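You operate a simulated robot arm through the tools that you are given. There is no shell and no other tool. Be economical: measure what you need, move in short steps, check, and stop when the job is done.

Carry out the task below with a simulated two-armed robot. There is one attempt and no reset: what you move stays moved.

Task
Take the green number block on the top of the conveyor belt and put it away on the top of the grey bench. Take the pink wiping pad and put it on the low shelf of the sack stand. Stack the white air filter labelled "No. 3" from the top of the grey bench on top of the white air filter that says "No. 6". Take the folded orange cloth and leave it on the top of the grey table. Take the short black film roll and leave it on the green plastic sheet. Take the orange scrap tray and leave it on top of the blue sheet. Shut the lower yellow hatch. Do these in any order. Set down upright: short black film roll.

Only the result counts: the job must be done as asked and must still hold three seconds after the hand-in. Knocking over, shifting, dropping, spilling or breaking anything else fails it. Flat cloth is picked up by pressing the open fingertips on it (5 to 10 N) and closing them slowly along it; thin cloth reads only 2 to 8 mm in the jaws.

Robot
Two 7-joint arms with fingered hands on one trunk, on a base that drives. Base frame: it is fixed to the floor where the robot stands at the start and does not move with it; the origin is under the middle of the robot, x ahead of it, y to its left, z up; the surface under the hand at the start is at about z = 520. Lengths are in mm, angles in degrees, forces in N, time in s.
The left shoulder is at the start at [21, 208, 1298], the right one opposite. With the tool pointing down near the work surface each hand reaches from about 100 to 940 mm from the robot's upright axis, wherever it stands, measured 20 degrees to its own side. Places, roughly: blue sheet (57x40x5 cm) [2700, 9700, 1000]; folded orange cloth (7x5x4 cm) [1700, 3600, 900]; green number block [500, -250, 500]; green plastic sheet (29x21x1 cm) [-1900, 1100, 300]; low shelf of the sack stand [-2100, -1200, 300]; lower yellow hatch [5700, 7900, 600]; orange scrap tray (15x18x5 cm) [5700, 7600, 300]; pink wiping pad (8x6x4 cm) [-2100, 1200, 800]; short black film roll (7x7x11 cm) [1700, 3400, 200]; top of the grey bench [-3600, 4000, 900]; top of the grey table [-1900, 1100, 700]; white air filter [-3750, 4500, 1000]. Payload 5 kg a hand.
The tool frame of a hand sits at the grasp point between the pads (the TCP): z along the fingers, y along the line on which they close. The tips reach 48 mm beyond it. Largest opening 160 mm; the body of the gripper starts 56 mm behind the TCP. The gripper is a hand of 4 fingers: y runs from the thumb to the fingers, the wrist lies at [-26, -142, -252] in the tool frame.
Orientation is that of the tool frame in the base frame, as [roll, pitch, yaw] about the fixed x, y, z axes, in that order (R = Rz(yaw) Ry(pitch) Rx(roll)). With the fingers straight down and the wrist toward the robot, the tool's x, y and z point along [0, 1, 0], [1, 0, 0] and [0, 0, -1] of the base frame.

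Tools
- The arms move only by the tool send_rows. It takes "left_moves", "right_moves" or both (then of equal length, played together; a hand with none holds still); each is a list of rows, each a list of 6 numbers: the shift along the tool's x, y, z in units of 500 mm (1.0 is 500 mm), then the turn, a rotation vector about the tool's x, y, z in units of 180 degrees (1.0 is 180 degrees). In form: [[dx, dy, dz, ax, ay, az], ...]. A call has 1 to 20 rows; each row is the pose to reach, as a shift and turn from the pose commanded when the call began, along the tool's axes at that moment. A call with a number of a shift or a turn outside -1 to 1 is refused whole. Rows are played at 5 a second. More than 50 mm and 8.6 degrees between two rows, and nothing of the call is played. A pose out of reach is approached as far as the arm can. The call stops where the force on the tool passes 40 N (or 10 N more than at its start, if that is more) or the arm is blocked; 0.2 s more then pass. In this call time passes only in rows, and 0.2 s behind the last. It gives the time, the measured TCP pose, the force on the tool (base axes), the opening and the grip force at its end, in the units of the frame above (readings bear some noise), with the torque about the TCP (base axes, N m) and any sound that the robot's microphone picked up.
- Cameras (640 x 400 px; columns grow to the right, rows downward): "scene" is now at [78.9, -11, 1453]; the picture's right is [-0.14, -0.99, -0.00], its down [-0.83, 0.12, -0.54] and it looks along [0.54, -0.08, -0.84] (base axes); focal length 292 px, centre (320, 200). "left" rides on the left gripper at [-87, -133, -189] in its tool frame; the picture's right is [-0.83, -0.26, 0.49], its down [0.51, -0.71, 0.49] and it looks along [0.22, 0.66, 0.72] (tool axes); focal length 238 px, centre (320, 200). "right" rides on the right gripper at [87, -132, -189] in its tool frame; the picture's right is [-0.83, 0.26, -0.49], its down [-0.51, -0.71, 0.49] and it looks along [-0.22, 0.66, 0.72] (tool axes); focal length 238 px, centre (320, 200). There is no depth. A picture from a camera that has moved, and an enlarged one, comes with that camera's place and axes in the base frame and with its lens.
- get_image(camera): a new picture of that camera. The clock stands still meanwhile.
- slide_trunk(by): slides the trunk up (or, below 0, down) by that many mm; the arms and the scene camera ride with it, the base frame stays. It gives what a move gives, with no picture.
- base_move(legs): drives the robot by 1 to 6 legs, each [ahead, left, turn to the left] in mm, mm and degrees, along the robot's own axes; the way and the turn of a leg run together, so that a leg with both is an arc; at most 1500 mm and 180 degrees a leg. The arms and the cameras ride along, it lands a little off, and it stops where it bumps. It gives what a move gives.
- finger_targets(index, middle, ring, thumb_bend, thumb_turn, hand): sets how far each is bent, from 0 (flat) to 1 (curled in); at 0.3 the hand is open as for a grip, at 0.7 the pads meet at the TCP. One left out holds its place. A second passes; each finger stops where it meets its share of the squeeze, and holds until it gets a number again. It is the only way to open and close the hand. It gives what a move gives, with no picture; readings hold the bend of each and the force on the fingers (four entries, about 0 where the hand has none), thumb and palm. thumb_turn goes from beside the hand (0) to across from the fingers (1), as for a grip.
- pan_tilt(pan, tilt): turns the head with the scene camera to pan (to the left, within 86 degrees either way) and tilt (down, from -29 to 69), counted from straight ahead of the robot. It gives what a move gives.
- close_up(camera, box): a new picture of the part [left, top, right, bottom] of that camera's present view, enlarged. The clock stands still meanwhile.
- hand_in(): hands the job in; it is judged then, once.

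Go step by step. Nothing tells you exact positions but the pictures and the camera data: compare them with the known pose of the tool, close in by small moves and look again before you grip or let go. The budget is 196 turns and 184 pictures, counting those below and the enlarged ones. Unless the task says otherwise, let go and move clear before handing in, and close with one line.

The tools are called as a command line: name --argument value ..., lists and objects as JSON in quotes. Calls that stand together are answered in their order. send_rows: Moves the arms, as the interface text tells. Its arguments: {"type":"object","properties":{"left_moves":{"type":"array","items":{"type":"array","items":{"type":"number"}}},"right_moves":{"type":"array","items":{"type":"array","items":{"type":"number"}}}},"required":[]} The other tools are called the same way: slide_trunk (by) slides the trunk up or down; finger_targets (index, middle, ring, thumb_bend, thumb_turn, hand) moves the fingers one by one; base_move (legs) drives the base; pan_tilt (pan, tilt) turns the head that bears the scene camera; get_image (camera) takes a picture; close_up (camera, box) takes an enlarged picture of a part of a camera's view; hand_in () hands the job in.

At the start:

```text
t: 0.0
left_tool_pos: [595.4, 70.7, 733.2]
left_tool_rot: [-179.9, 0.0, 90.0]
left_ft_force: [-0.6, 0.4, -0.3]
left_wrist_torque: [0.01, -0.01, 0.03]
left_opening: 159.4
left_finger_force: 0.2
left_shape: jaw
left_bend: [0.3, 0.3, 0.3, 0.3, 0.98]
left_finger forces: [0.1, 0.0, 0.0, 0.0, 0.0, 0.0]
right_tool_pos: [584.5, -474.1, 823.3]
right_tool_rot: [-180.0, -0.1, 90.1]
right_ft_force: [0.3, 0.0, 0.0]
right_wrist_torque: [0.02, 0.0, 0.04]
right_opening: 159.6
right_finger_force: 0.0
right_shape: jaw
right_bend: [0.3, 0.3, 0.3, 0.3, 0.98]
right_finger forces: [0.0, 0.0, 0.0, 0.0, 0.1, 0.1]
trunk travel left (down, up): [-300.0, 390.0]
robot x, y, heading: [-1.8, -2.5, -0.1]
head pan, tilt: [-8.0, 57.0]
```

scene: 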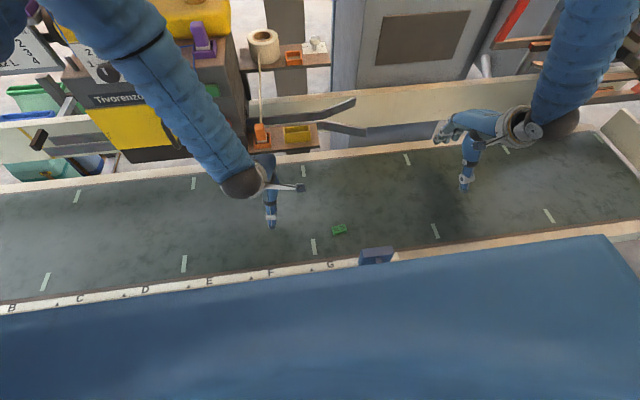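
right: 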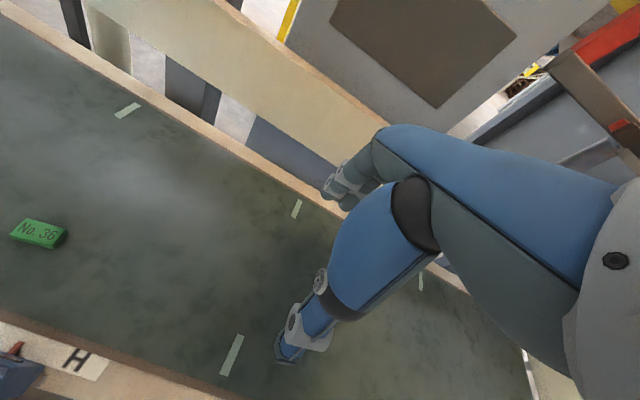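
left: 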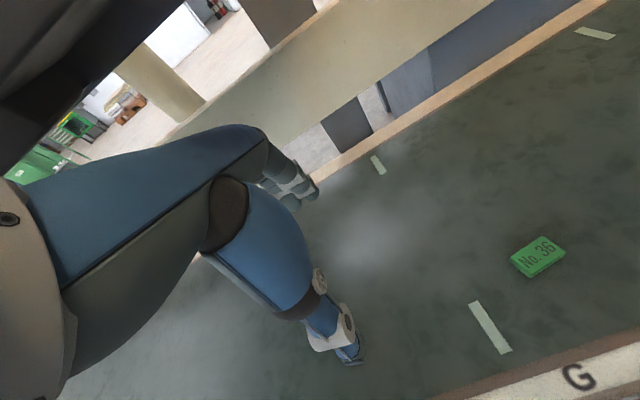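

The green block lies on the belt at about [536, -146, 530], between the two hands. I'll enlarge it to get its size and direction.

close_up --camera "scene" --box '[280, 190, 400, 265]'

close_up --camera "left" --box '[440, 200, 640, 325]'

```text
5.33 times, centred on (340, 228) of scene
camera zoom: at [78.9, -11.0, 1453.0], right [-0.14, -0.99, 0.0], down [-0.83, 0.12, -0.54], along [0.54, -0.08, -0.84], focal length 1558 px, centre (213, 53)
```

zoom: 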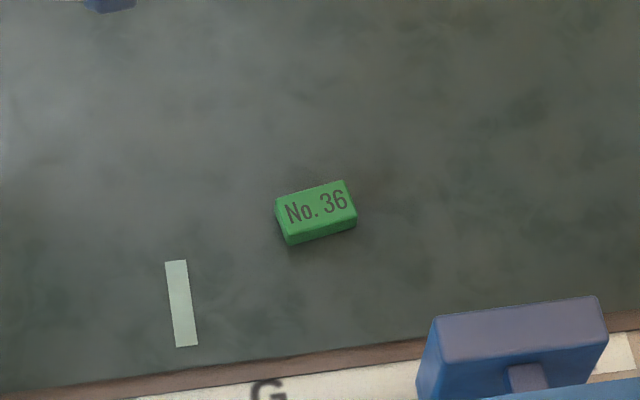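

```text
3.20 times, centred on (540, 262) of left
camera zoom: at [461.7, -17.2, 923.2], right [-0.26, -0.83, -0.49], down [-0.71, 0.51, -0.49], along [0.66, 0.22, -0.72], focal length 763 px, centre (-384, 0)
```

zoom: 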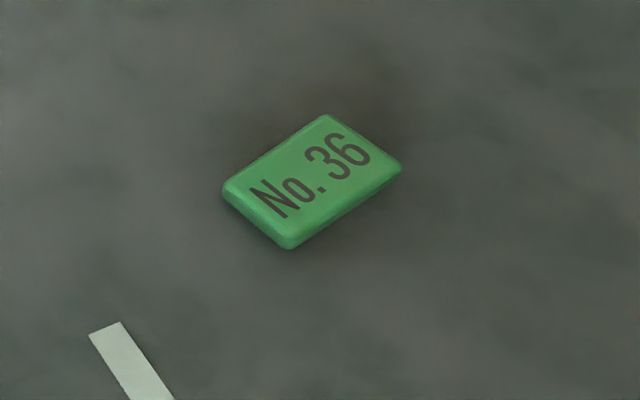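

The block is about 47x26 mm with its long side nearly along y, turned about 7°. I'll bring the right hand above it and move the left hand out of the way.

send_rows --right_moves '[[0.065, -0.009, 0.03, 0, 0, -0.004], [0.13, -0.017, 0.06, 0, 0, -0.008], [0.196, -0.026, 0.1, 0, 0, -0.012], [0.26, -0.035, 0.14, 0, 0, -0.016], [0.326, -0.044, 0.18, 0, 0, -0.02], [0.39, -0.052, 0.22, 0, 0, -0.025], [0.456, -0.06, 0.26, 0, 0, -0.03], [0.52, -0.07, 0.3, 0, 0, -0.034], [0.587, -0.078, 0.33, 0, 0, -0.038], [0.652, -0.087, 0.366, 0, 0, -0.042]]' --left_moves '[[0.03, 0, -0.02, 0, 0, 0], [0.06, 0, -0.04, 0, 0, 0], [0.09, 0, -0.06, 0, 0, 0], [0.12, 0, -0.08, 0, 0, 0], [0.15, 0, -0.1, 0, 0, 0], [0.18, 0, -0.12, 0, 0, 0], [0.21, 0, -0.14, 0, 0, 0], [0.24, 0, -0.16, 0, 0, 0], [0.27, 0, -0.18, 0, 0, 0], [0.3, 0, -0.2, 0, 0, 0]]'

get_image --camera "right"

finger_targets --hand "right" --index 0.6 --middle 0.6 --ring 0.6 --thumb_bend 0.6 --thumb_turn 1

get_image --camera "right"

get_image --camera "scene"

```text
t: 1.2
left_tool_pos: [585.0, 139.0, 772.5]
left_tool_rot: [-178.8, 0.1, 89.7]
left_ft_force: [-2.4, 2.0, -7.3]
left_wrist_torque: [-0.47, -0.3, 0.04]
left_opening: 159.8
left_finger_force: 0.1
left_shape: jaw
left_bend: [0.3, 0.3, 0.3, 0.3, 0.98]
left_finger forces: [0.0, 0.0, 0.1, 0.1, 0.1, 7.4]
right_tool_pos: [562.9, -325.5, 739.9]
right_tool_rot: [179.9, 0.0, 93.3]
right_ft_force: [1.2, 1.8, -0.2]
right_wrist_torque: [-0.11, 0.01, -0.01]
right_opening: 159.9
right_finger_force: 0.1
right_shape: jaw
right_bend: [0.3, 0.3, 0.3, 0.3, 0.97]
right_finger forces: [0.0, 0.0, 0.0, 0.0, 0.0, 0.0]
trunk travel left (down, up): [-300.0, 390.0]
robot x, y, heading: [2.9, -2.4, 0.1]
head pan, tilt: [-8.0, 57.0]
stopped in row 5 (left hand): the force on the tool passed its limit at 49 N (the readings are from after the stop); the commanded pose is now the measured one
```

```text
178 pictures are left
camera right: at [424.3, -246.8, 929.0], right [0.3, -0.82, 0.49], down [-0.68, -0.55, -0.49], along [0.67, -0.18, -0.72], focal length 238 px, centre (320, 200)
```

right: 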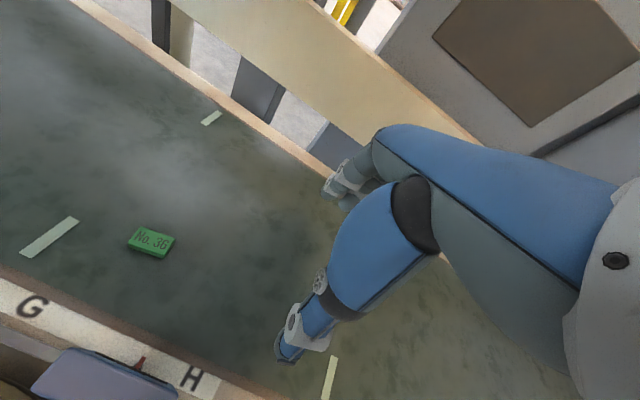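

```text
t: 2.2
left_tool_pos: [585.8, 137.4, 773.0]
left_tool_rot: [-179.0, 0.0, 89.6]
left_ft_force: [-8.7, -0.6, -11.9]
left_wrist_torque: [0.0, -1.22, 0.19]
left_opening: 159.8
left_finger_force: 0.0
left_shape: jaw
left_bend: [0.3, 0.3, 0.3, 0.3, 0.98]
left_finger forces: [0.0, 0.0, 0.0, 0.0, 0.1, 13.9]
right_tool_pos: [561.1, -325.6, 739.1]
right_tool_rot: [180.0, 0.0, 93.3]
right_ft_force: [-0.4, -0.8, -0.2]
right_wrist_torque: [-0.02, -0.03, 0.02]
right_opening: 51.5
right_finger_force: 0.0
right_shape: fingers
right_bend: [0.6, 0.6, 0.6, 0.6, 1.0]
right_finger forces: [0.0, 0.0, 0.0, 0.0, 0.0, 0.0]
trunk travel left (down, up): [-300.0, 390.0]
robot x, y, heading: [-3.3, -2.7, -0.1]
head pan, tilt: [-8.0, 57.0]
```

```text
177 pictures are left
camera right: at [423.8, -247.3, 928.1], right [0.31, -0.82, 0.49], down [-0.68, -0.55, -0.49], along [0.67, -0.18, -0.72], focal length 238 px, centre (320, 200)
```

right: 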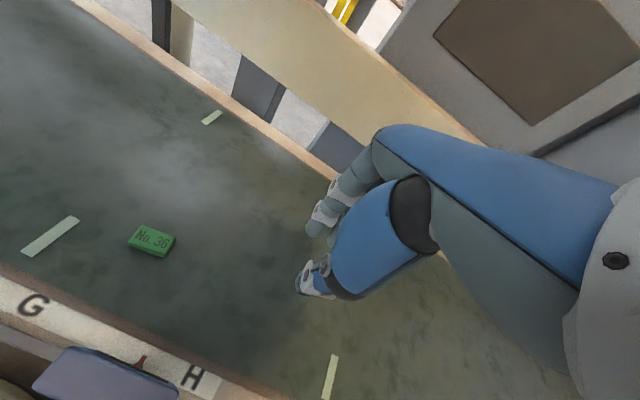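

```text
176 pictures are left
camera scene: at [78.7, -11.0, 1452.9], right [-0.14, -0.99, 0.0], down [-0.83, 0.12, -0.54], along [0.54, -0.08, -0.84], focal length 292 px, centre (320, 200)
```

scene: 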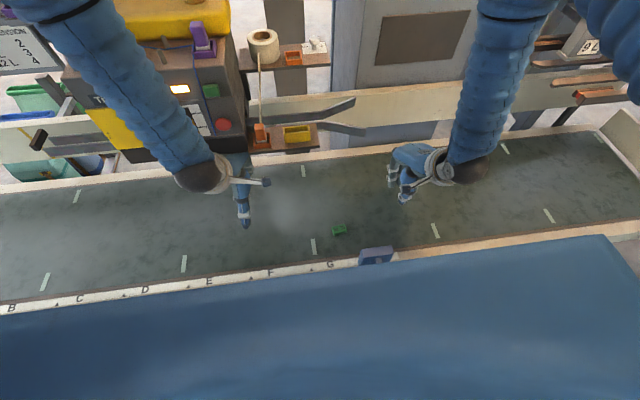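

The left hand met something on its way up and left. I'll look from the left camera before moving it away.

get_image --camera "left"

close_up --camera "scene" --box '[100, 80, 340, 240]'

```text
175 pictures are left
camera left: at [455.4, 50.6, 964.8], right [-0.27, -0.83, -0.48], down [-0.71, 0.51, -0.48], along [0.64, 0.21, -0.73], focal length 238 px, centre (320, 200)
```

left: 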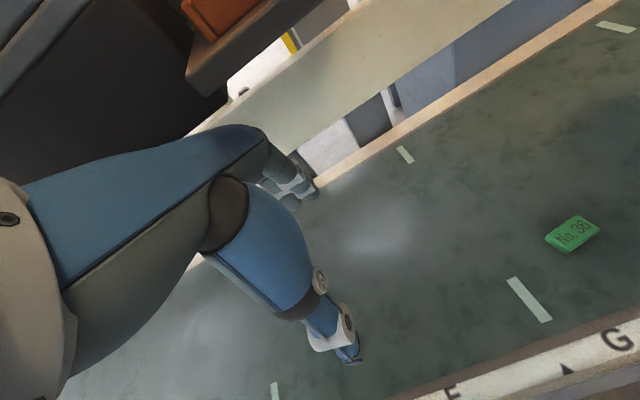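

```text
2.50 times, centred on (220, 160) of scene
camera zoom: at [78.7, -11.0, 1452.9], right [-0.14, -0.99, 0.0], down [-0.83, 0.12, -0.54], along [0.54, -0.08, -0.84], focal length 730 px, centre (570, 300)
```

zoom: 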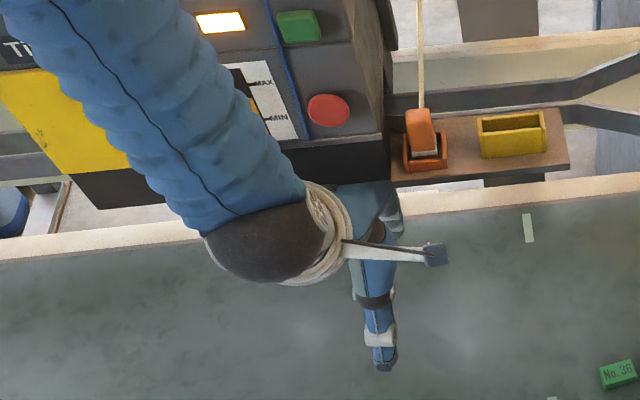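

The left hand is only pressed against the machine's front. I'll back it off toward the robot and carry the right hand on to the block.

send_rows --left_moves '[[0, -0.04, 0, 0, 0, 0], [-0.02, -0.09, 0, 0, 0, 0], [-0.04, -0.14, 0, 0, 0, 0], [-0.04, -0.18, 0, 0, 0, 0], [-0.04, -0.2, 0, 0, 0, 0], [-0.04, -0.2, 0, 0, 0, 0]]' --right_moves '[[0.06, -0.003, 0.03, 0, 0, -0.004], [0.12, -0.006, 0.06, 0, 0, -0.008], [0.18, -0.01, 0.1, 0, 0, -0.012], [0.24, -0.013, 0.13, 0, 0, -0.016], [0.3, -0.016, 0.165, 0, 0, -0.02], [0.357, -0.019, 0.198, 0, 0, -0.023]]'

get_image --camera "right"

```text
t: 3.6
left_tool_pos: [486.6, 119.9, 776.6]
left_tool_rot: [-179.1, 0.1, 89.6]
left_ft_force: [0.5, -0.5, 0.0]
left_wrist_torque: [-0.07, 0.0, -0.04]
left_opening: 159.8
left_finger_force: 0.0
left_shape: jaw
left_bend: [0.3, 0.3, 0.3, 0.3, 0.98]
left_finger forces: [0.0, 0.1, 0.0, 0.0, 0.0, 0.1]
right_tool_pos: [542.6, -146.4, 639.8]
right_tool_rot: [-180.0, 0.0, 97.4]
right_ft_force: [1.5, -0.1, 0.8]
right_wrist_torque: [0.03, 0.09, 0.03]
right_opening: 51.7
right_finger_force: 0.0
right_shape: fingers
right_bend: [0.6, 0.6, 0.6, 0.6, 1.0]
right_finger forces: [0.0, 0.0, 0.0, 0.0, 0.0, 0.0]
trunk travel left (down, up): [-300.0, 390.0]
robot x, y, heading: [-2.6, -0.5, -0.1]
head pan, tilt: [-8.0, 57.0]
```

```text
173 pictures are left
camera right: at [400.7, -77.7, 828.4], right [0.36, -0.79, 0.49], down [-0.64, -0.59, -0.49], along [0.68, -0.13, -0.72], focal length 238 px, centre (320, 200)
```

right: 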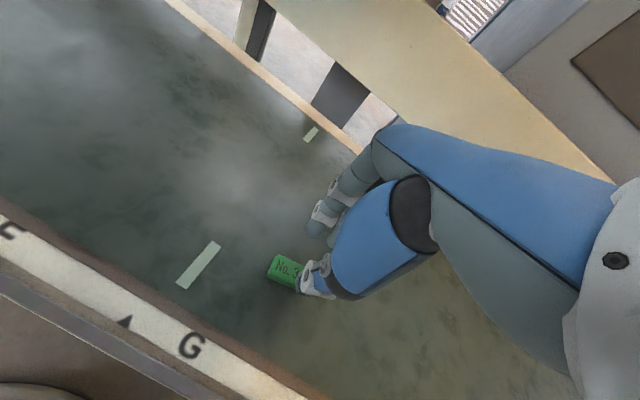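

The hand is above the block and the ray estimate agrees. I'll go down to just above the belt.

send_rows --right_moves '[[-0.003, -0.002, 0.04, 0, 0, 0], [-0.003, -0.002, 0.08, 0, 0, 0], [-0.003, -0.002, 0.11, 0, 0, 0], [-0.003, -0.002, 0.12, 0, 0, 0]]'

close_up --camera "right" --box '[220, 180, 420, 305]'

```text
t: 4.6
left_tool_pos: [486.6, 119.6, 775.8]
left_tool_rot: [-179.0, 0.0, 89.6]
left_ft_force: [0.0, 0.1, -0.2]
left_wrist_torque: [-0.01, 0.0, -0.01]
left_opening: 159.8
left_finger_force: 0.1
left_shape: jaw
left_bend: [0.3, 0.3, 0.3, 0.3, 0.98]
left_finger forces: [0.1, 0.1, 0.0, 0.0, 0.1, 0.0]
right_tool_pos: [540.7, -150.5, 582.9]
right_tool_rot: [-179.9, -0.1, 97.4]
right_ft_force: [0.1, -0.2, -0.5]
right_wrist_torque: [0.0, 0.02, -0.02]
right_opening: 52.0
right_finger_force: 0.0
right_shape: fingers
right_bend: [0.6, 0.6, 0.6, 0.6, 1.0]
right_finger forces: [0.0, 0.0, 0.0, 0.0, 0.0, 0.0]
trunk travel left (down, up): [-300.0, 390.0]
robot x, y, heading: [-2.8, 0.9, -0.5]
head pan, tilt: [-8.0, 57.0]
```

```text
3.20 times, centred on (320, 242) of right
camera zoom: at [397.8, -81.8, 771.5], right [0.36, -0.79, 0.49], down [-0.64, -0.59, -0.49], along [0.68, -0.13, -0.72], focal length 763 px, centre (320, 64)
```

zoom: 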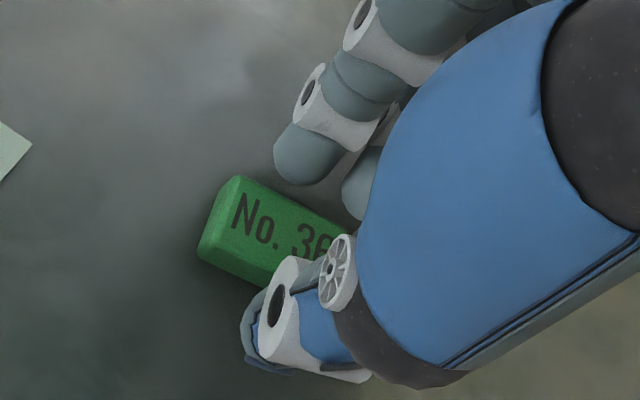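

The block is centred between thumb and fingers to a few mm. I'll lower the last bit and close.

send_rows --right_moves '[[0.008, -0.003, 0.01, 0, 0, 0], [0.01, -0.004, 0.018, 0, 0, 0], [0.01, -0.004, 0.022, 0, 0, 0]]'

finger_targets --hand "right" --index 0.75 --middle 0.75 --ring 0.75 --thumb_bend 0.75

close_up --camera "right" --box '[220, 180, 420, 305]'

```text
t: 5.4
left_tool_pos: [484.8, 119.7, 777.4]
left_tool_rot: [-179.1, 0.2, 89.6]
left_ft_force: [-0.5, 0.5, 0.6]
left_wrist_torque: [0.02, 0.0, 0.02]
left_opening: 159.8
left_finger_force: 0.1
left_shape: jaw
left_bend: [0.3, 0.3, 0.3, 0.3, 0.98]
left_finger forces: [0.0, 0.0, 0.0, 0.0, 0.1, 0.1]
right_tool_pos: [541.0, -144.9, 573.4]
right_tool_rot: [179.5, 0.1, 97.3]
right_ft_force: [-0.6, -3.6, 39.3]
right_wrist_torque: [0.22, -0.16, -0.14]
right_opening: 50.0
right_finger_force: 19.5
right_shape: fingers
right_bend: [0.61, 0.61, 0.6, 0.6, 1.0]
right_finger forces: [22.2, 3.3, 0.1, 0.1, 14.4, 0.1]
trunk travel left (down, up): [-300.0, 390.0]
robot x, y, heading: [-1.1, -2.0, 0.1]
head pan, tilt: [-8.0, 57.0]
```

```text
t: 6.4
left_tool_pos: [485.4, 118.1, 776.2]
left_tool_rot: [-179.1, 0.2, 89.7]
left_ft_force: [-0.1, -0.4, 0.7]
left_wrist_torque: [0.01, 0.02, -0.03]
left_opening: 160.0
left_finger_force: 0.1
left_shape: jaw
left_bend: [0.3, 0.3, 0.3, 0.3, 0.98]
left_finger forces: [0.1, 0.1, 0.0, 0.0, 0.0, 0.0]
right_tool_pos: [540.2, -144.7, 571.9]
right_tool_rot: [179.8, 0.1, 97.4]
right_ft_force: [8.9, -7.7, 36.9]
right_wrist_torque: [-0.05, -0.46, -0.11]
right_opening: 40.7
right_finger_force: 37.0
right_shape: fingers
right_bend: [0.72, 0.64, 0.75, 0.69, 1.0]
right_finger forces: [17.8, 17.5, 0.0, 0.0, 38.5, 0.1]
trunk travel left (down, up): [-300.0, 390.0]
robot x, y, heading: [-1.0, 1.0, 0.2]
head pan, tilt: [-8.0, 57.0]
```

```text
3.20 times, centred on (320, 242) of right
camera zoom: at [395.5, -76.9, 759.7], right [0.36, -0.79, 0.49], down [-0.64, -0.59, -0.49], along [0.68, -0.13, -0.72], focal length 763 px, centre (320, 64)
```

zoom: 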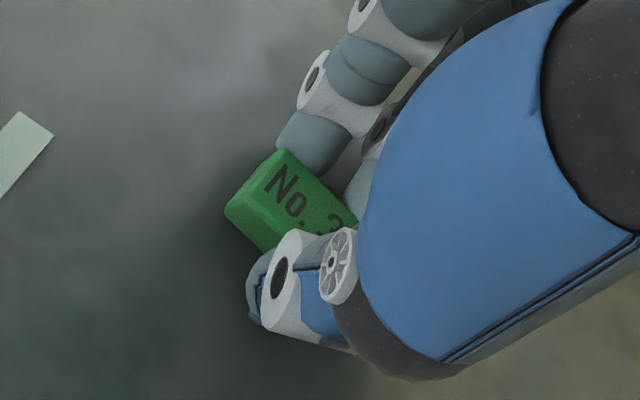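

Index and middle hold the block against the thumb. I'll lift a little and check.

send_rows --right_moves '[[0, 0, -0.02, 0, 0, 0], [0, 0, -0.06, 0, 0, 0], [0, 0, -0.12, 0, 0, 0], [0, 0, -0.2, 0, 0, 0]]'

close_up --camera "right" --box '[220, 180, 420, 305]'

```text
t: 7.4
left_tool_pos: [485.4, 120.1, 776.5]
left_tool_rot: [-179.1, 0.1, 89.7]
left_ft_force: [0.1, 0.1, -0.3]
left_wrist_torque: [-0.04, -0.05, -0.01]
left_opening: 159.5
left_finger_force: 0.1
left_shape: jaw
left_bend: [0.3, 0.3, 0.3, 0.3, 0.98]
left_finger forces: [0.0, 0.1, 0.1, 0.1, 0.0, 0.0]
right_tool_pos: [536.0, -143.5, 668.5]
right_tool_rot: [-179.9, 0.1, 97.6]
right_ft_force: [-0.5, 0.2, -1.4]
right_wrist_torque: [0.0, -0.14, -0.03]
right_opening: 39.7
right_finger_force: 22.8
right_shape: fingers
right_bend: [0.72, 0.64, 0.75, 0.68, 1.0]
right_finger forces: [10.1, 12.5, 0.0, 0.1, 22.5, 0.1]
trunk travel left (down, up): [-300.0, 390.0]
robot x, y, heading: [-1.1, 1.3, -0.1]
head pan, tilt: [-8.0, 57.0]
```

```text
3.20 times, centred on (320, 242) of right
camera zoom: at [392.7, -75.0, 857.5], right [0.37, -0.79, 0.49], down [-0.64, -0.59, -0.49], along [0.68, -0.13, -0.72], focal length 763 px, centre (320, 64)
```

zoom: 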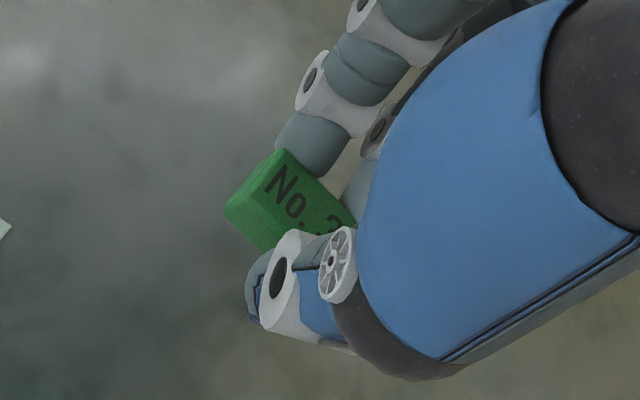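

The block is held at 23 N. I'll raise both hands and back away from the conveyor, then look around.

send_rows --right_moves '[[0, 0, -0.08, 0, 0, 0], [0, 0, -0.16, 0, 0, 0], [0, -0.03, -0.24, 0, 0, 0], [0, -0.1, -0.32, 0, 0, 0], [0, -0.16, -0.36, 0, 0, 0], [0, -0.2, -0.4, 0, 0, 0]]' --left_moves '[[0, -0.03, -0.04, 0, 0, 0], [0, -0.06, -0.08, 0, 0, 0], [0, -0.09, -0.11, 0, 0, 0], [0.03, -0.12, -0.14, 0, 0, 0], [0.04, -0.14, -0.17, 0, 0, 0], [0.04, -0.16, -0.2, 0, 0, 0]]'

base_move --legs '[[-400, 0, 0]]'

pan_tilt --pan 80 --tilt 20

get_image --camera "scene"

pan_tilt --pan -80 --tilt 20

get_image --camera "scene"

```text
refused: row 4 steps farther than a row can; nothing moved
```

```text
t: 8.9
left_tool_pos: [320.1, 121.5, 778.0]
left_tool_rot: [-179.3, 0.0, 89.8]
left_ft_force: [-2.3, -0.2, 1.0]
left_wrist_torque: [-0.04, -0.23, 0.0]
left_opening: 159.8
left_finger_force: 0.0
left_shape: jaw
left_bend: [0.3, 0.3, 0.3, 0.3, 0.98]
left_finger forces: [0.0, 0.0, 0.1, 0.1, 0.1, 0.0]
right_tool_pos: [385.7, -142.2, 677.6]
right_tool_rot: [178.4, 0.3, 97.5]
right_ft_force: [-1.4, 0.0, 1.8]
right_wrist_torque: [-0.01, -0.23, -0.04]
right_opening: 39.9
right_finger_force: 22.9
right_shape: fingers
right_bend: [0.72, 0.64, 0.75, 0.68, 1.0]
right_finger forces: [10.1, 12.6, 0.0, 0.0, 22.8, 0.1]
trunk travel left (down, up): [-300.0, 390.0]
robot x, y, heading: [-163.0, 0.3, 0.1]
head pan, tilt: [-8.0, 57.0]
stopped in leg 1: the force on the tool passed its limit at 45 N (the readings are from after the stop); the commanded pose is now the measured one
```

```text
t: 10.5
left_tool_pos: [324.0, 121.7, 775.8]
left_tool_rot: [-179.2, 0.0, 89.8]
left_ft_force: [-0.2, 0.1, -0.5]
left_wrist_torque: [0.02, -0.01, -0.01]
left_opening: 159.9
left_finger_force: 0.0
left_shape: jaw
left_bend: [0.3, 0.3, 0.3, 0.3, 0.98]
left_finger forces: [0.0, 0.0, 0.0, 0.0, 0.0, 0.0]
right_tool_pos: [387.4, -143.3, 675.0]
right_tool_rot: [178.4, 0.3, 97.5]
right_ft_force: [0.1, 0.0, 0.1]
right_wrist_torque: [-0.03, -0.02, 0.03]
right_opening: 40.0
right_finger_force: 23.2
right_shape: fingers
right_bend: [0.72, 0.64, 0.75, 0.68, 1.0]
right_finger forces: [10.2, 12.6, 0.0, 0.1, 22.7, 0.0]
trunk travel left (down, up): [-300.0, 390.0]
robot x, y, heading: [-161.1, 1.5, -0.2]
head pan, tilt: [80.0, 20.0]
```

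```text
169 pictures are left
camera scene: at [-137.3, 90.5, 1507.6], right [0.98, -0.17, 0.0], down [-0.06, -0.34, -0.94], along [0.16, 0.93, -0.34], focal length 292 px, centre (320, 200)
```

scene: 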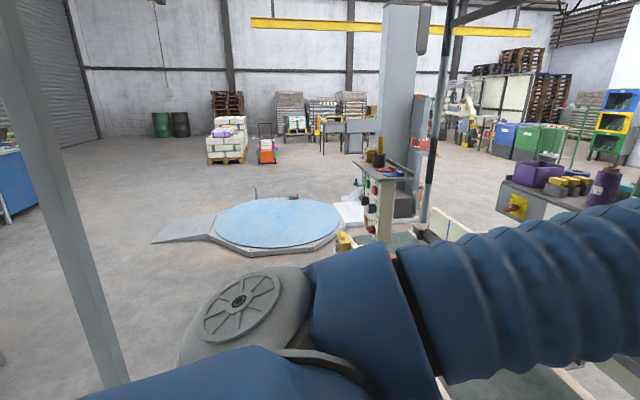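

```text
t: 13.0
left_tool_pos: [325.1, 120.8, 775.2]
left_tool_rot: [-179.2, 0.0, 89.7]
left_ft_force: [1.5, -0.9, 0.8]
left_wrist_torque: [-0.02, 0.02, 0.01]
left_opening: 160.0
left_finger_force: 0.1
left_shape: jaw
left_bend: [0.3, 0.3, 0.3, 0.3, 0.98]
left_finger forces: [0.0, 0.0, 0.0, 0.0, 0.0, 0.0]
right_tool_pos: [388.7, -142.3, 674.9]
right_tool_rot: [178.4, 0.2, 97.6]
right_ft_force: [-0.1, -0.7, -0.5]
right_wrist_torque: [0.02, -0.02, 0.03]
right_opening: 40.0
right_finger_force: 22.5
right_shape: fingers
right_bend: [0.72, 0.64, 0.75, 0.68, 1.0]
right_finger forces: [10.1, 12.7, 0.0, 0.1, 22.7, 0.0]
trunk travel left (down, up): [-300.0, 390.0]
robot x, y, heading: [-160.7, -2.6, 0.2]
head pan, tilt: [-80.0, 20.0]
```

```text
168 pictures are left
camera scene: at [-136.9, -92.9, 1507.6], right [-0.98, -0.18, 0.0], down [-0.06, 0.34, -0.94], along [0.17, -0.93, -0.34], focal length 292 px, centre (320, 200)
```

scene: 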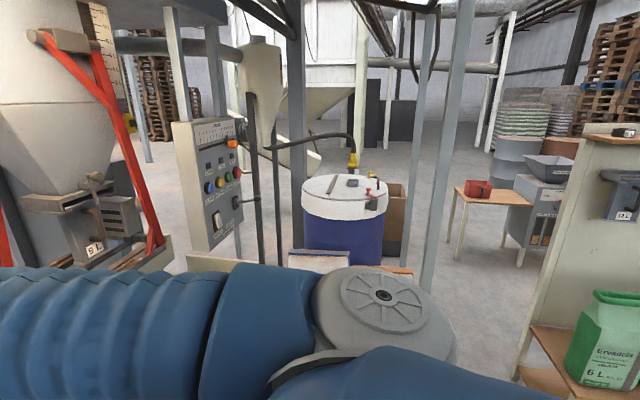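

The backing stopped on a contact. I'll look down at the right hand and around before going on.

pan_tilt --pan -15 --tilt 60

get_image --camera "scene"

get_image --camera "right"

```text
t: 14.3
left_tool_pos: [324.8, 120.8, 775.3]
left_tool_rot: [-179.1, 0.0, 89.7]
left_ft_force: [0.5, 0.4, 0.0]
left_wrist_torque: [-0.02, 0.01, 0.02]
left_opening: 159.9
left_finger_force: 0.0
left_shape: jaw
left_bend: [0.3, 0.3, 0.3, 0.3, 0.98]
left_finger forces: [0.0, 0.0, 0.1, 0.1, 0.0, 0.0]
right_tool_pos: [388.1, -143.6, 675.2]
right_tool_rot: [178.4, 0.4, 97.6]
right_ft_force: [-0.6, -0.8, -0.3]
right_wrist_torque: [-0.01, 0.01, 0.02]
right_opening: 40.2
right_finger_force: 22.7
right_shape: fingers
right_bend: [0.72, 0.64, 0.75, 0.68, 1.0]
right_finger forces: [10.1, 12.6, 0.1, 0.0, 22.8, 0.0]
trunk travel left (down, up): [-300.0, 390.0]
robot x, y, heading: [-160.9, -0.9, 0.2]
head pan, tilt: [-15.0, 60.0]
```

```text
167 pictures are left
camera scene: at [-88.9, -18.4, 1449.5], right [-0.26, -0.97, 0.0], down [-0.84, 0.22, -0.5], along [0.48, -0.13, -0.87], focal length 292 px, centre (320, 200)
```

scene: 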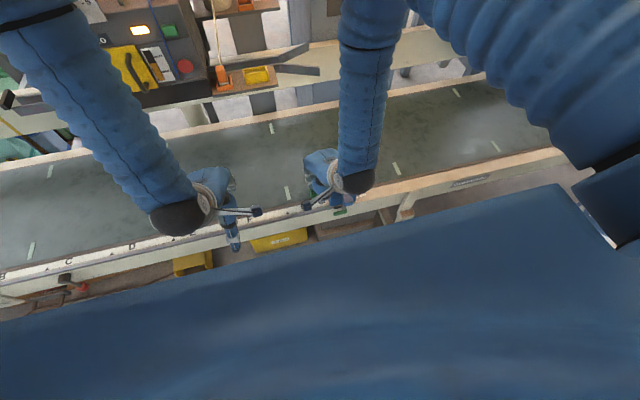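

```text
166 pictures are left
camera right: at [240.5, -75.0, 859.8], right [0.35, -0.79, 0.5], down [-0.62, -0.59, -0.51], along [0.7, -0.13, -0.7], focal length 238 px, centre (320, 200)
```

right: 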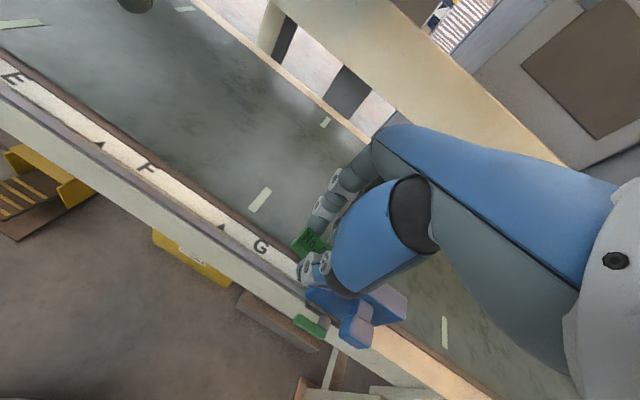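

The thumb met the small blue box on the conveyor rail, so the hand has to go up and away from it first. Then I'll check that the box has not moved.

send_rows --right_moves '[[0, 0.03, 0, 0, 0, 0], [0, 0.06, -0.03, 0, 0, 0], [0, 0.06, -0.1, 0, 0, 0], [0, 0.06, -0.18, 0, 0, 0], [0, 0.06, -0.26, 0, 0, 0], [0, 0.06, -0.34, 0, 0, 0]]' --left_moves '[[0, 0, -0.04, 0, 0, 0], [0, 0, -0.08, 0, 0, 0], [0, 0, -0.12, 0, 0, 0], [0, 0, -0.16, 0, 0, 0], [0, 0, -0.18, 0, 0, 0], [0, 0, -0.2, 0, 0, 0]]'

get_image --camera "right"

get_image --camera "scene"

```text
t: 15.7
left_tool_pos: [325.1, 122.5, 877.9]
left_tool_rot: [-179.2, -0.1, 89.9]
left_ft_force: [-1.1, 0.1, 0.1]
left_wrist_torque: [0.0, -0.07, 0.03]
left_opening: 159.9
left_finger_force: 0.1
left_shape: jaw
left_bend: [0.3, 0.3, 0.3, 0.3, 0.98]
left_finger forces: [0.1, 0.0, 0.0, 0.0, 0.1, 0.0]
right_tool_pos: [409.3, -138.7, 845.9]
right_tool_rot: [178.5, 0.3, 97.5]
right_ft_force: [-1.6, 0.0, -1.3]
right_wrist_torque: [-0.01, -0.14, -0.01]
right_opening: 39.9
right_finger_force: 22.6
right_shape: fingers
right_bend: [0.72, 0.64, 0.75, 0.68, 1.0]
right_finger forces: [10.0, 12.4, 0.1, 0.1, 22.5, 0.0]
trunk travel left (down, up): [-300.0, 390.0]
robot x, y, heading: [-163.4, -3.9, -0.1]
head pan, tilt: [-15.0, 60.0]
```

```text
165 pictures are left
camera right: at [261.3, -71.5, 1029.7], right [0.35, -0.79, 0.5], down [-0.62, -0.59, -0.51], along [0.7, -0.13, -0.7], focal length 238 px, centre (320, 200)
```

right: 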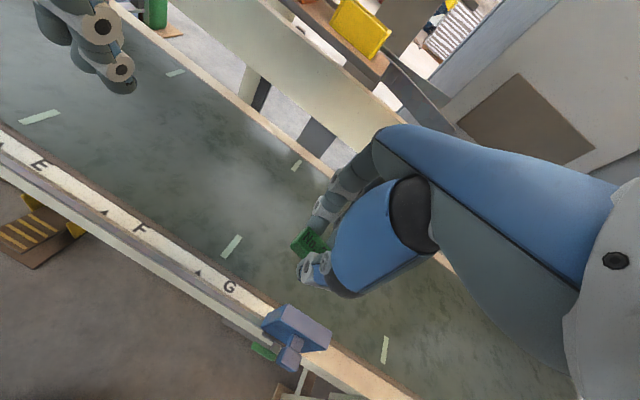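

```text
164 pictures are left
camera scene: at [-90.3, -18.5, 1449.6], right [-0.26, -0.97, 0.0], down [-0.84, 0.22, -0.5], along [0.48, -0.13, -0.87], focal length 292 px, centre (320, 200)
```

scene: 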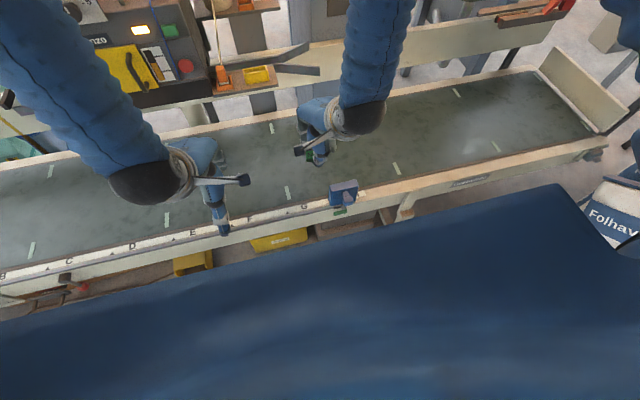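

The blue box is a clamp on the rail and still sits where it was to within my error. I'll back off 400 mm and turn left to look behind.

base_move --legs '[[-300, 0, 0], [0, 0, 120]]'

pan_tilt --pan 50 --tilt 20

get_image --camera "scene"

pan_tilt --pan 0 --tilt 20

get_image --camera "scene"

```text
t: 22.8
left_tool_pos: [-810.8, 362.2, 877.3]
left_tool_rot: [-179.2, 0.1, -150.4]
left_ft_force: [-0.8, 0.2, 0.3]
left_wrist_torque: [0.01, 0.0, -0.02]
left_opening: 160.1
left_finger_force: 0.1
left_shape: jaw
left_bend: [0.3, 0.3, 0.3, 0.3, 0.98]
left_finger forces: [0.0, 0.1, 0.0, 0.0, 0.0, 0.0]
right_tool_pos: [-625.4, 566.3, 844.5]
right_tool_rot: [178.4, 0.2, -142.8]
right_ft_force: [0.9, -0.4, 0.0]
right_wrist_torque: [-0.02, -0.04, 0.02]
right_opening: 39.4
right_finger_force: 22.3
right_shape: fingers
right_bend: [0.73, 0.64, 0.75, 0.68, 1.0]
right_finger forces: [9.9, 11.6, 0.0, 0.1, 21.5, 0.1]
trunk travel left (down, up): [-300.0, 390.0]
robot x, y, heading: [-462.1, -2.1, 120.0]
head pan, tilt: [-15.0, 60.0]
```

```text
t: 24.1
left_tool_pos: [-809.5, 362.5, 877.3]
left_tool_rot: [-179.2, 0.1, -150.4]
left_ft_force: [-0.9, 0.4, 0.1]
left_wrist_torque: [-0.05, -0.01, 0.0]
left_opening: 160.0
left_finger_force: 0.1
left_shape: jaw
left_bend: [0.3, 0.3, 0.3, 0.3, 0.98]
left_finger forces: [0.1, 0.0, 0.0, 0.0, 0.0, 0.0]
right_tool_pos: [-625.8, 565.6, 844.3]
right_tool_rot: [178.5, 0.2, -142.7]
right_ft_force: [-0.2, 1.0, -0.8]
right_wrist_torque: [-0.01, 0.01, -0.02]
right_opening: 39.4
right_finger_force: 21.6
right_shape: fingers
right_bend: [0.73, 0.64, 0.75, 0.68, 1.0]
right_finger forces: [9.9, 11.6, 0.1, 0.1, 21.6, 0.0]
trunk travel left (down, up): [-300.0, 390.0]
robot x, y, heading: [-463.5, -2.0, 120.1]
head pan, tilt: [50.0, 20.0]
```

```text
163 pictures are left
camera scene: at [-559.4, 23.3, 1507.6], right [0.18, 0.98, 0.0], down [0.34, -0.06, -0.94], along [-0.92, 0.16, -0.34], focal length 292 px, centre (320, 200)
```

scene: 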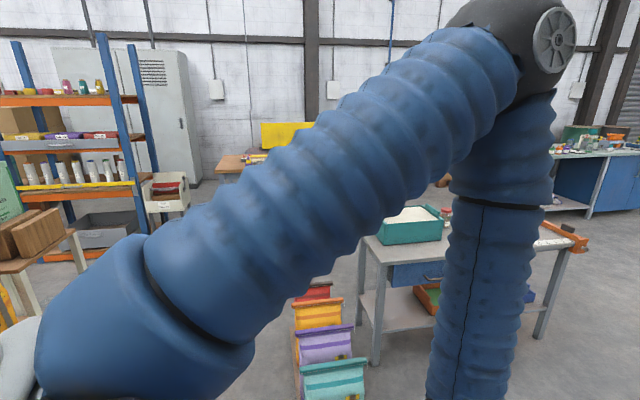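

```text
t: 25.3
left_tool_pos: [-809.5, 361.4, 876.2]
left_tool_rot: [-179.2, 0.0, -150.3]
left_ft_force: [1.0, 0.6, 0.6]
left_wrist_torque: [0.0, 0.01, -0.02]
left_opening: 159.7
left_finger_force: 0.0
left_shape: jaw
left_bend: [0.3, 0.3, 0.3, 0.3, 0.98]
left_finger forces: [0.0, 0.0, 0.0, 0.0, 0.0, 0.0]
right_tool_pos: [-625.7, 565.4, 845.5]
right_tool_rot: [178.4, 0.3, -142.7]
right_ft_force: [0.2, 0.7, -0.2]
right_wrist_torque: [0.01, -0.03, -0.01]
right_opening: 39.3
right_finger_force: 21.7
right_shape: fingers
right_bend: [0.73, 0.64, 0.75, 0.68, 1.0]
right_finger forces: [9.9, 11.6, 0.1, 0.0, 21.4, 0.0]
trunk travel left (down, up): [-300.0, 390.0]
robot x, y, heading: [-460.3, 2.7, 120.1]
head pan, tilt: [0.0, 20.0]
```

```text
162 pictures are left
camera scene: at [-514.3, 87.6, 1507.6], right [0.87, 0.5, 0.0], down [0.17, -0.3, -0.94], along [-0.47, 0.81, -0.34], focal length 292 px, centre (320, 200)
```

scene: 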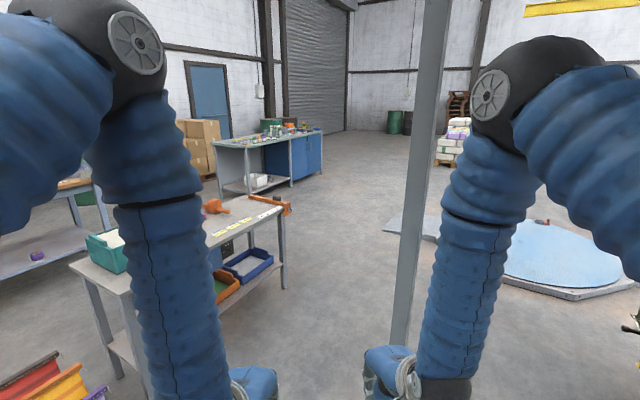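

The grey table is ahead-left, with a post near [-850, 1500] to keep clear of. I'll turn to face -x and drive up before the table.

base_move --legs '[[0, 0, 60], [550, -900, 0]]'

pan_tilt --pan 0 --tilt 45

get_image --camera "scene"

pan_tilt --pan 50 --tilt 25

get_image --camera "scene"

```text
t: 33.4
left_tool_pos: [-1518.1, 752.2, 876.5]
left_tool_rot: [-179.1, 0.1, -90.3]
left_ft_force: [-0.8, -1.3, 0.3]
left_wrist_torque: [0.0, -0.04, 0.04]
left_opening: 159.8
left_finger_force: 0.0
left_shape: jaw
left_bend: [0.3, 0.3, 0.3, 0.3, 0.97]
left_finger forces: [0.0, 0.1, 0.0, 0.0, 0.0, 0.0]
right_tool_pos: [-1603.9, 1012.7, 844.1]
right_tool_rot: [178.5, 0.2, -82.6]
right_ft_force: [0.0, 0.2, -0.4]
right_wrist_torque: [-0.01, 0.0, 0.01]
right_opening: 39.0
right_finger_force: 21.4
right_shape: fingers
right_bend: [0.73, 0.64, 0.75, 0.68, 1.0]
right_finger forces: [10.0, 11.5, 0.0, 0.0, 21.3, 0.1]
trunk travel left (down, up): [-300.0, 390.0]
robot x, y, heading: [-1030.2, 871.7, -180.0]
head pan, tilt: [0.0, 20.0]
```

```text
t: 34.3
left_tool_pos: [-1518.7, 752.7, 875.6]
left_tool_rot: [-179.1, 0.2, -90.3]
left_ft_force: [0.8, -0.4, 0.1]
left_wrist_torque: [-0.01, 0.0, 0.04]
left_opening: 160.0
left_finger_force: 0.0
left_shape: jaw
left_bend: [0.3, 0.3, 0.3, 0.3, 0.97]
left_finger forces: [0.1, 0.1, 0.0, 0.0, 0.0, 0.0]
right_tool_pos: [-1602.3, 1013.5, 845.0]
right_tool_rot: [178.4, 0.3, -82.7]
right_ft_force: [-0.1, 0.2, -1.0]
right_wrist_torque: [-0.03, 0.0, 0.0]
right_opening: 38.8
right_finger_force: 21.3
right_shape: fingers
right_bend: [0.73, 0.64, 0.75, 0.68, 1.0]
right_finger forces: [10.0, 11.5, 0.0, 0.1, 21.3, 0.0]
trunk travel left (down, up): [-300.0, 390.0]
robot x, y, heading: [-1027.9, 874.9, -179.9]
head pan, tilt: [0.0, 45.0]
```

```text
161 pictures are left
camera scene: at [-1122.3, 871.9, 1469.0], right [0.0, 1.0, 0.0], down [0.71, 0.0, -0.71], along [-0.71, 0.0, -0.71], focal length 292 px, centre (320, 200)
```

scene: 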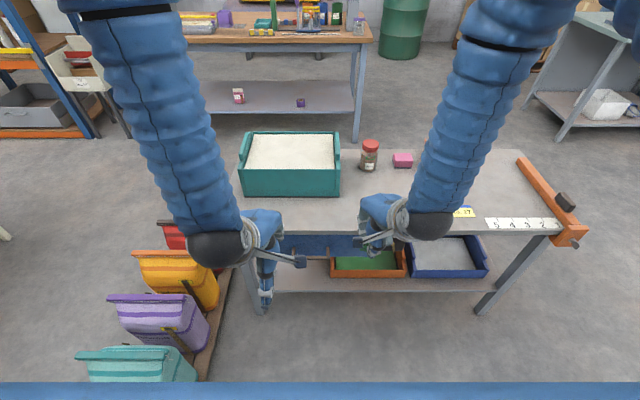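

```text
t: 35.4
left_tool_pos: [-1517.8, 752.1, 876.6]
left_tool_rot: [-179.1, 0.1, -90.3]
left_ft_force: [1.1, 0.9, 0.4]
left_wrist_torque: [0.03, 0.01, 0.01]
left_opening: 159.9
left_finger_force: 0.1
left_shape: jaw
left_bend: [0.3, 0.3, 0.3, 0.3, 0.97]
left_finger forces: [0.0, 0.0, 0.1, 0.0, 0.1, 0.0]
right_tool_pos: [-1602.3, 1013.3, 844.9]
right_tool_rot: [178.4, 0.4, -82.5]
right_ft_force: [0.4, -0.7, -0.5]
right_wrist_torque: [0.02, 0.01, -0.02]
right_opening: 38.9
right_finger_force: 21.4
right_shape: fingers
right_bend: [0.73, 0.64, 0.75, 0.68, 1.0]
right_finger forces: [10.1, 11.4, 0.0, 0.0, 21.3, 0.1]
trunk travel left (down, up): [-300.0, 390.0]
robot x, y, heading: [-1027.4, 873.3, -180.0]
head pan, tilt: [50.0, 25.0]
```

```text
160 pictures are left
camera scene: at [-1100.1, 801.3, 1499.5], right [-0.77, 0.64, 0.0], down [0.27, 0.32, -0.91], along [-0.58, -0.69, -0.42], focal length 292 px, centre (320, 200)
```

scene: 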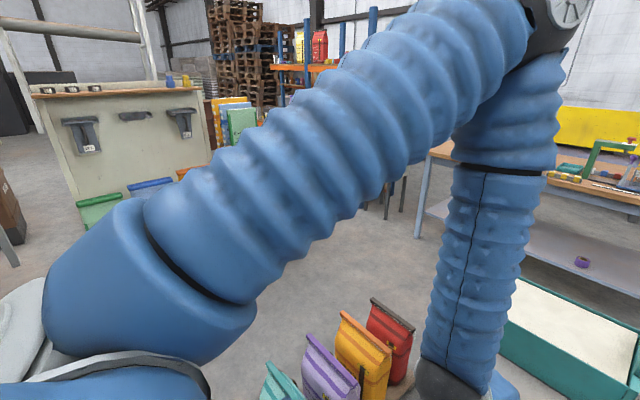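

The pink pad sits on the table near [-2070, 1205], next to a jar with a red cap. I'll raise the left hand and shift the robot right and ahead so that the pad is in front of it.

send_rows --left_moves '[[0, 0, -0.08, 0, 0, 0], [0, 0, -0.16, 0, 0, 0], [0, 0, -0.24, 0, 0, 0]]' --right_moves '[[-0.06, 0, -0.07, 0, 0, 0], [-0.12, 0, -0.14, 0, 0, 0], [-0.2, 0, -0.18, 0, 0, 0]]'

base_move --legs '[[0, -430, 0], [200, 0, 0]]'

pan_tilt --pan 0 --tilt 45

get_image --camera "scene"

get_image --camera "left"

```text
t: 36.2
left_tool_pos: [-1520.7, 754.4, 996.6]
left_tool_rot: [-179.2, -0.1, -90.4]
left_ft_force: [1.9, 2.0, -0.7]
left_wrist_torque: [-0.12, 0.19, 0.06]
left_opening: 159.7
left_finger_force: 0.1
left_shape: jaw
left_bend: [0.3, 0.3, 0.3, 0.3, 0.97]
left_finger forces: [0.0, 0.1, 0.1, 0.1, 0.0, 0.0]
right_tool_pos: [-1610.4, 1115.4, 938.6]
right_tool_rot: [178.4, 0.1, -82.7]
right_ft_force: [2.2, 1.8, 0.0]
right_wrist_torque: [-0.17, 0.15, -0.06]
right_opening: 38.8
right_finger_force: 21.3
right_shape: fingers
right_bend: [0.73, 0.64, 0.75, 0.68, 1.0]
right_finger forces: [9.9, 11.2, 0.0, 0.0, 21.2, 0.0]
trunk travel left (down, up): [-300.0, 390.0]
robot x, y, heading: [-1029.1, 873.0, -179.9]
head pan, tilt: [50.0, 25.0]
```

```text
t: 40.0
left_tool_pos: [-1724.1, 1171.8, 995.2]
left_tool_rot: [-179.1, 0.1, -90.5]
left_ft_force: [-0.9, 0.4, -0.5]
left_wrist_torque: [0.01, -0.07, -0.03]
left_opening: 160.0
left_finger_force: 0.1
left_shape: jaw
left_bend: [0.3, 0.3, 0.3, 0.3, 0.97]
left_finger forces: [0.1, 0.0, 0.0, 0.0, 0.0, 0.0]
right_tool_pos: [-1811.9, 1532.7, 935.9]
right_tool_rot: [178.5, 0.3, -82.8]
right_ft_force: [-1.0, 0.2, -1.1]
right_wrist_torque: [0.01, -0.05, -0.02]
right_opening: 39.0
right_finger_force: 20.8
right_shape: fingers
right_bend: [0.73, 0.64, 0.75, 0.68, 1.0]
right_finger forces: [10.0, 11.3, 0.0, 0.0, 21.3, 0.0]
trunk travel left (down, up): [-300.0, 390.0]
robot x, y, heading: [-1229.5, 1291.5, 179.6]
head pan, tilt: [50.0, 25.0]
```

```text
t: 41.2
left_tool_pos: [-1723.8, 1171.9, 995.0]
left_tool_rot: [-179.1, 0.0, -90.6]
left_ft_force: [-0.7, -0.4, -0.6]
left_wrist_torque: [-0.03, 0.0, 0.02]
left_opening: 159.8
left_finger_force: 0.1
left_shape: jaw
left_bend: [0.3, 0.3, 0.3, 0.3, 0.97]
left_finger forces: [0.1, 0.0, 0.1, 0.0, 0.0, 0.1]
right_tool_pos: [-1810.4, 1531.3, 937.3]
right_tool_rot: [178.5, 0.3, -82.9]
right_ft_force: [0.4, 0.0, 0.3]
right_wrist_torque: [-0.01, 0.0, 0.0]
right_opening: 39.1
right_finger_force: 21.1
right_shape: fingers
right_bend: [0.73, 0.64, 0.75, 0.68, 1.0]
right_finger forces: [10.0, 11.3, 0.0, 0.0, 21.3, 0.0]
trunk travel left (down, up): [-300.0, 390.0]
robot x, y, heading: [-1227.9, 1293.3, 179.9]
head pan, tilt: [0.0, 45.0]
```

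```text
159 pictures are left
camera scene: at [-1322.1, 1289.8, 1469.0], right [0.0, 1.0, 0.0], down [0.71, 0.0, -0.71], along [-0.71, 0.0, -0.71], focal length 292 px, centre (320, 200)
```

scene: 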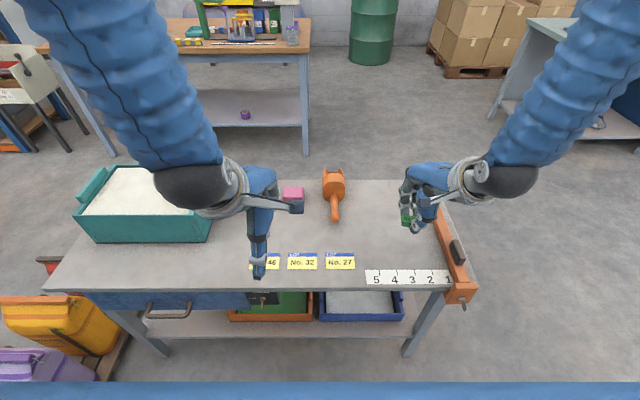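

```text
158 pictures are left
camera left: at [-1593.2, 1255.7, 1186.8], right [0.27, 0.83, -0.48], down [0.71, -0.51, -0.48], along [-0.65, -0.21, -0.73], focal length 238 px, centre (320, 200)
```

left: 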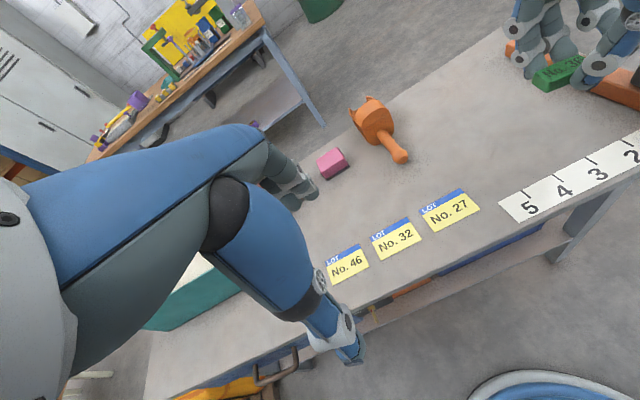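

The pad is near [-2045, 1200] with its top at about z 785. I'll enlarge it to see its direction.

close_up --camera "left" --box '[280, 120, 440, 220]'

close_up --camera "scene" --box '[250, 165, 346, 225]'

```text
4.00 times, centred on (360, 170) of left
camera zoom: at [-1593.2, 1255.7, 1186.8], right [0.27, 0.83, -0.48], down [0.71, -0.51, -0.48], along [-0.65, -0.21, -0.73], focal length 953 px, centre (160, 320)
```

zoom: 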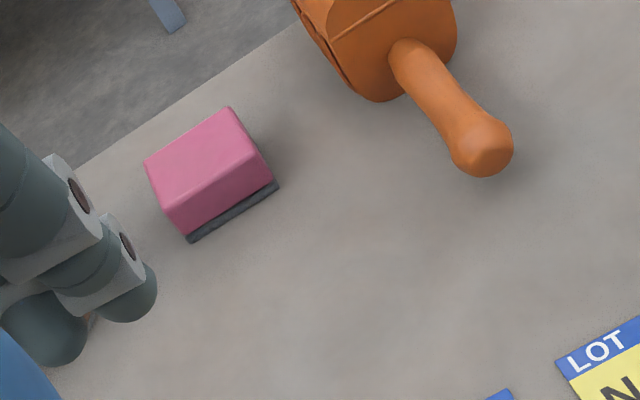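

```text
6.67 times, centred on (298, 195) of scene
camera zoom: at [-1322.1, 1289.8, 1469.0], right [0.0, 1.0, 0.0], down [0.71, 0.0, -0.71], along [-0.71, 0.0, -0.71], focal length 1948 px, centre (467, 233)
```

zoom: 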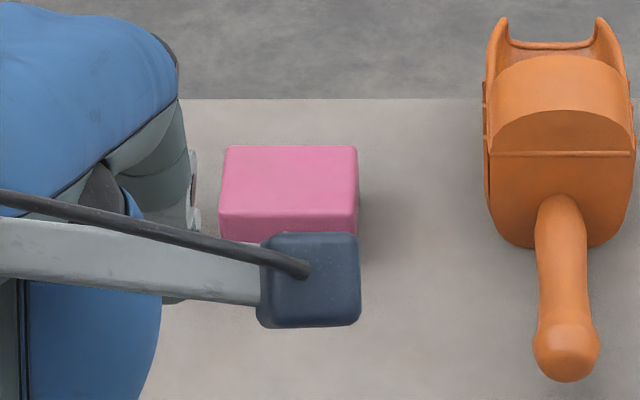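

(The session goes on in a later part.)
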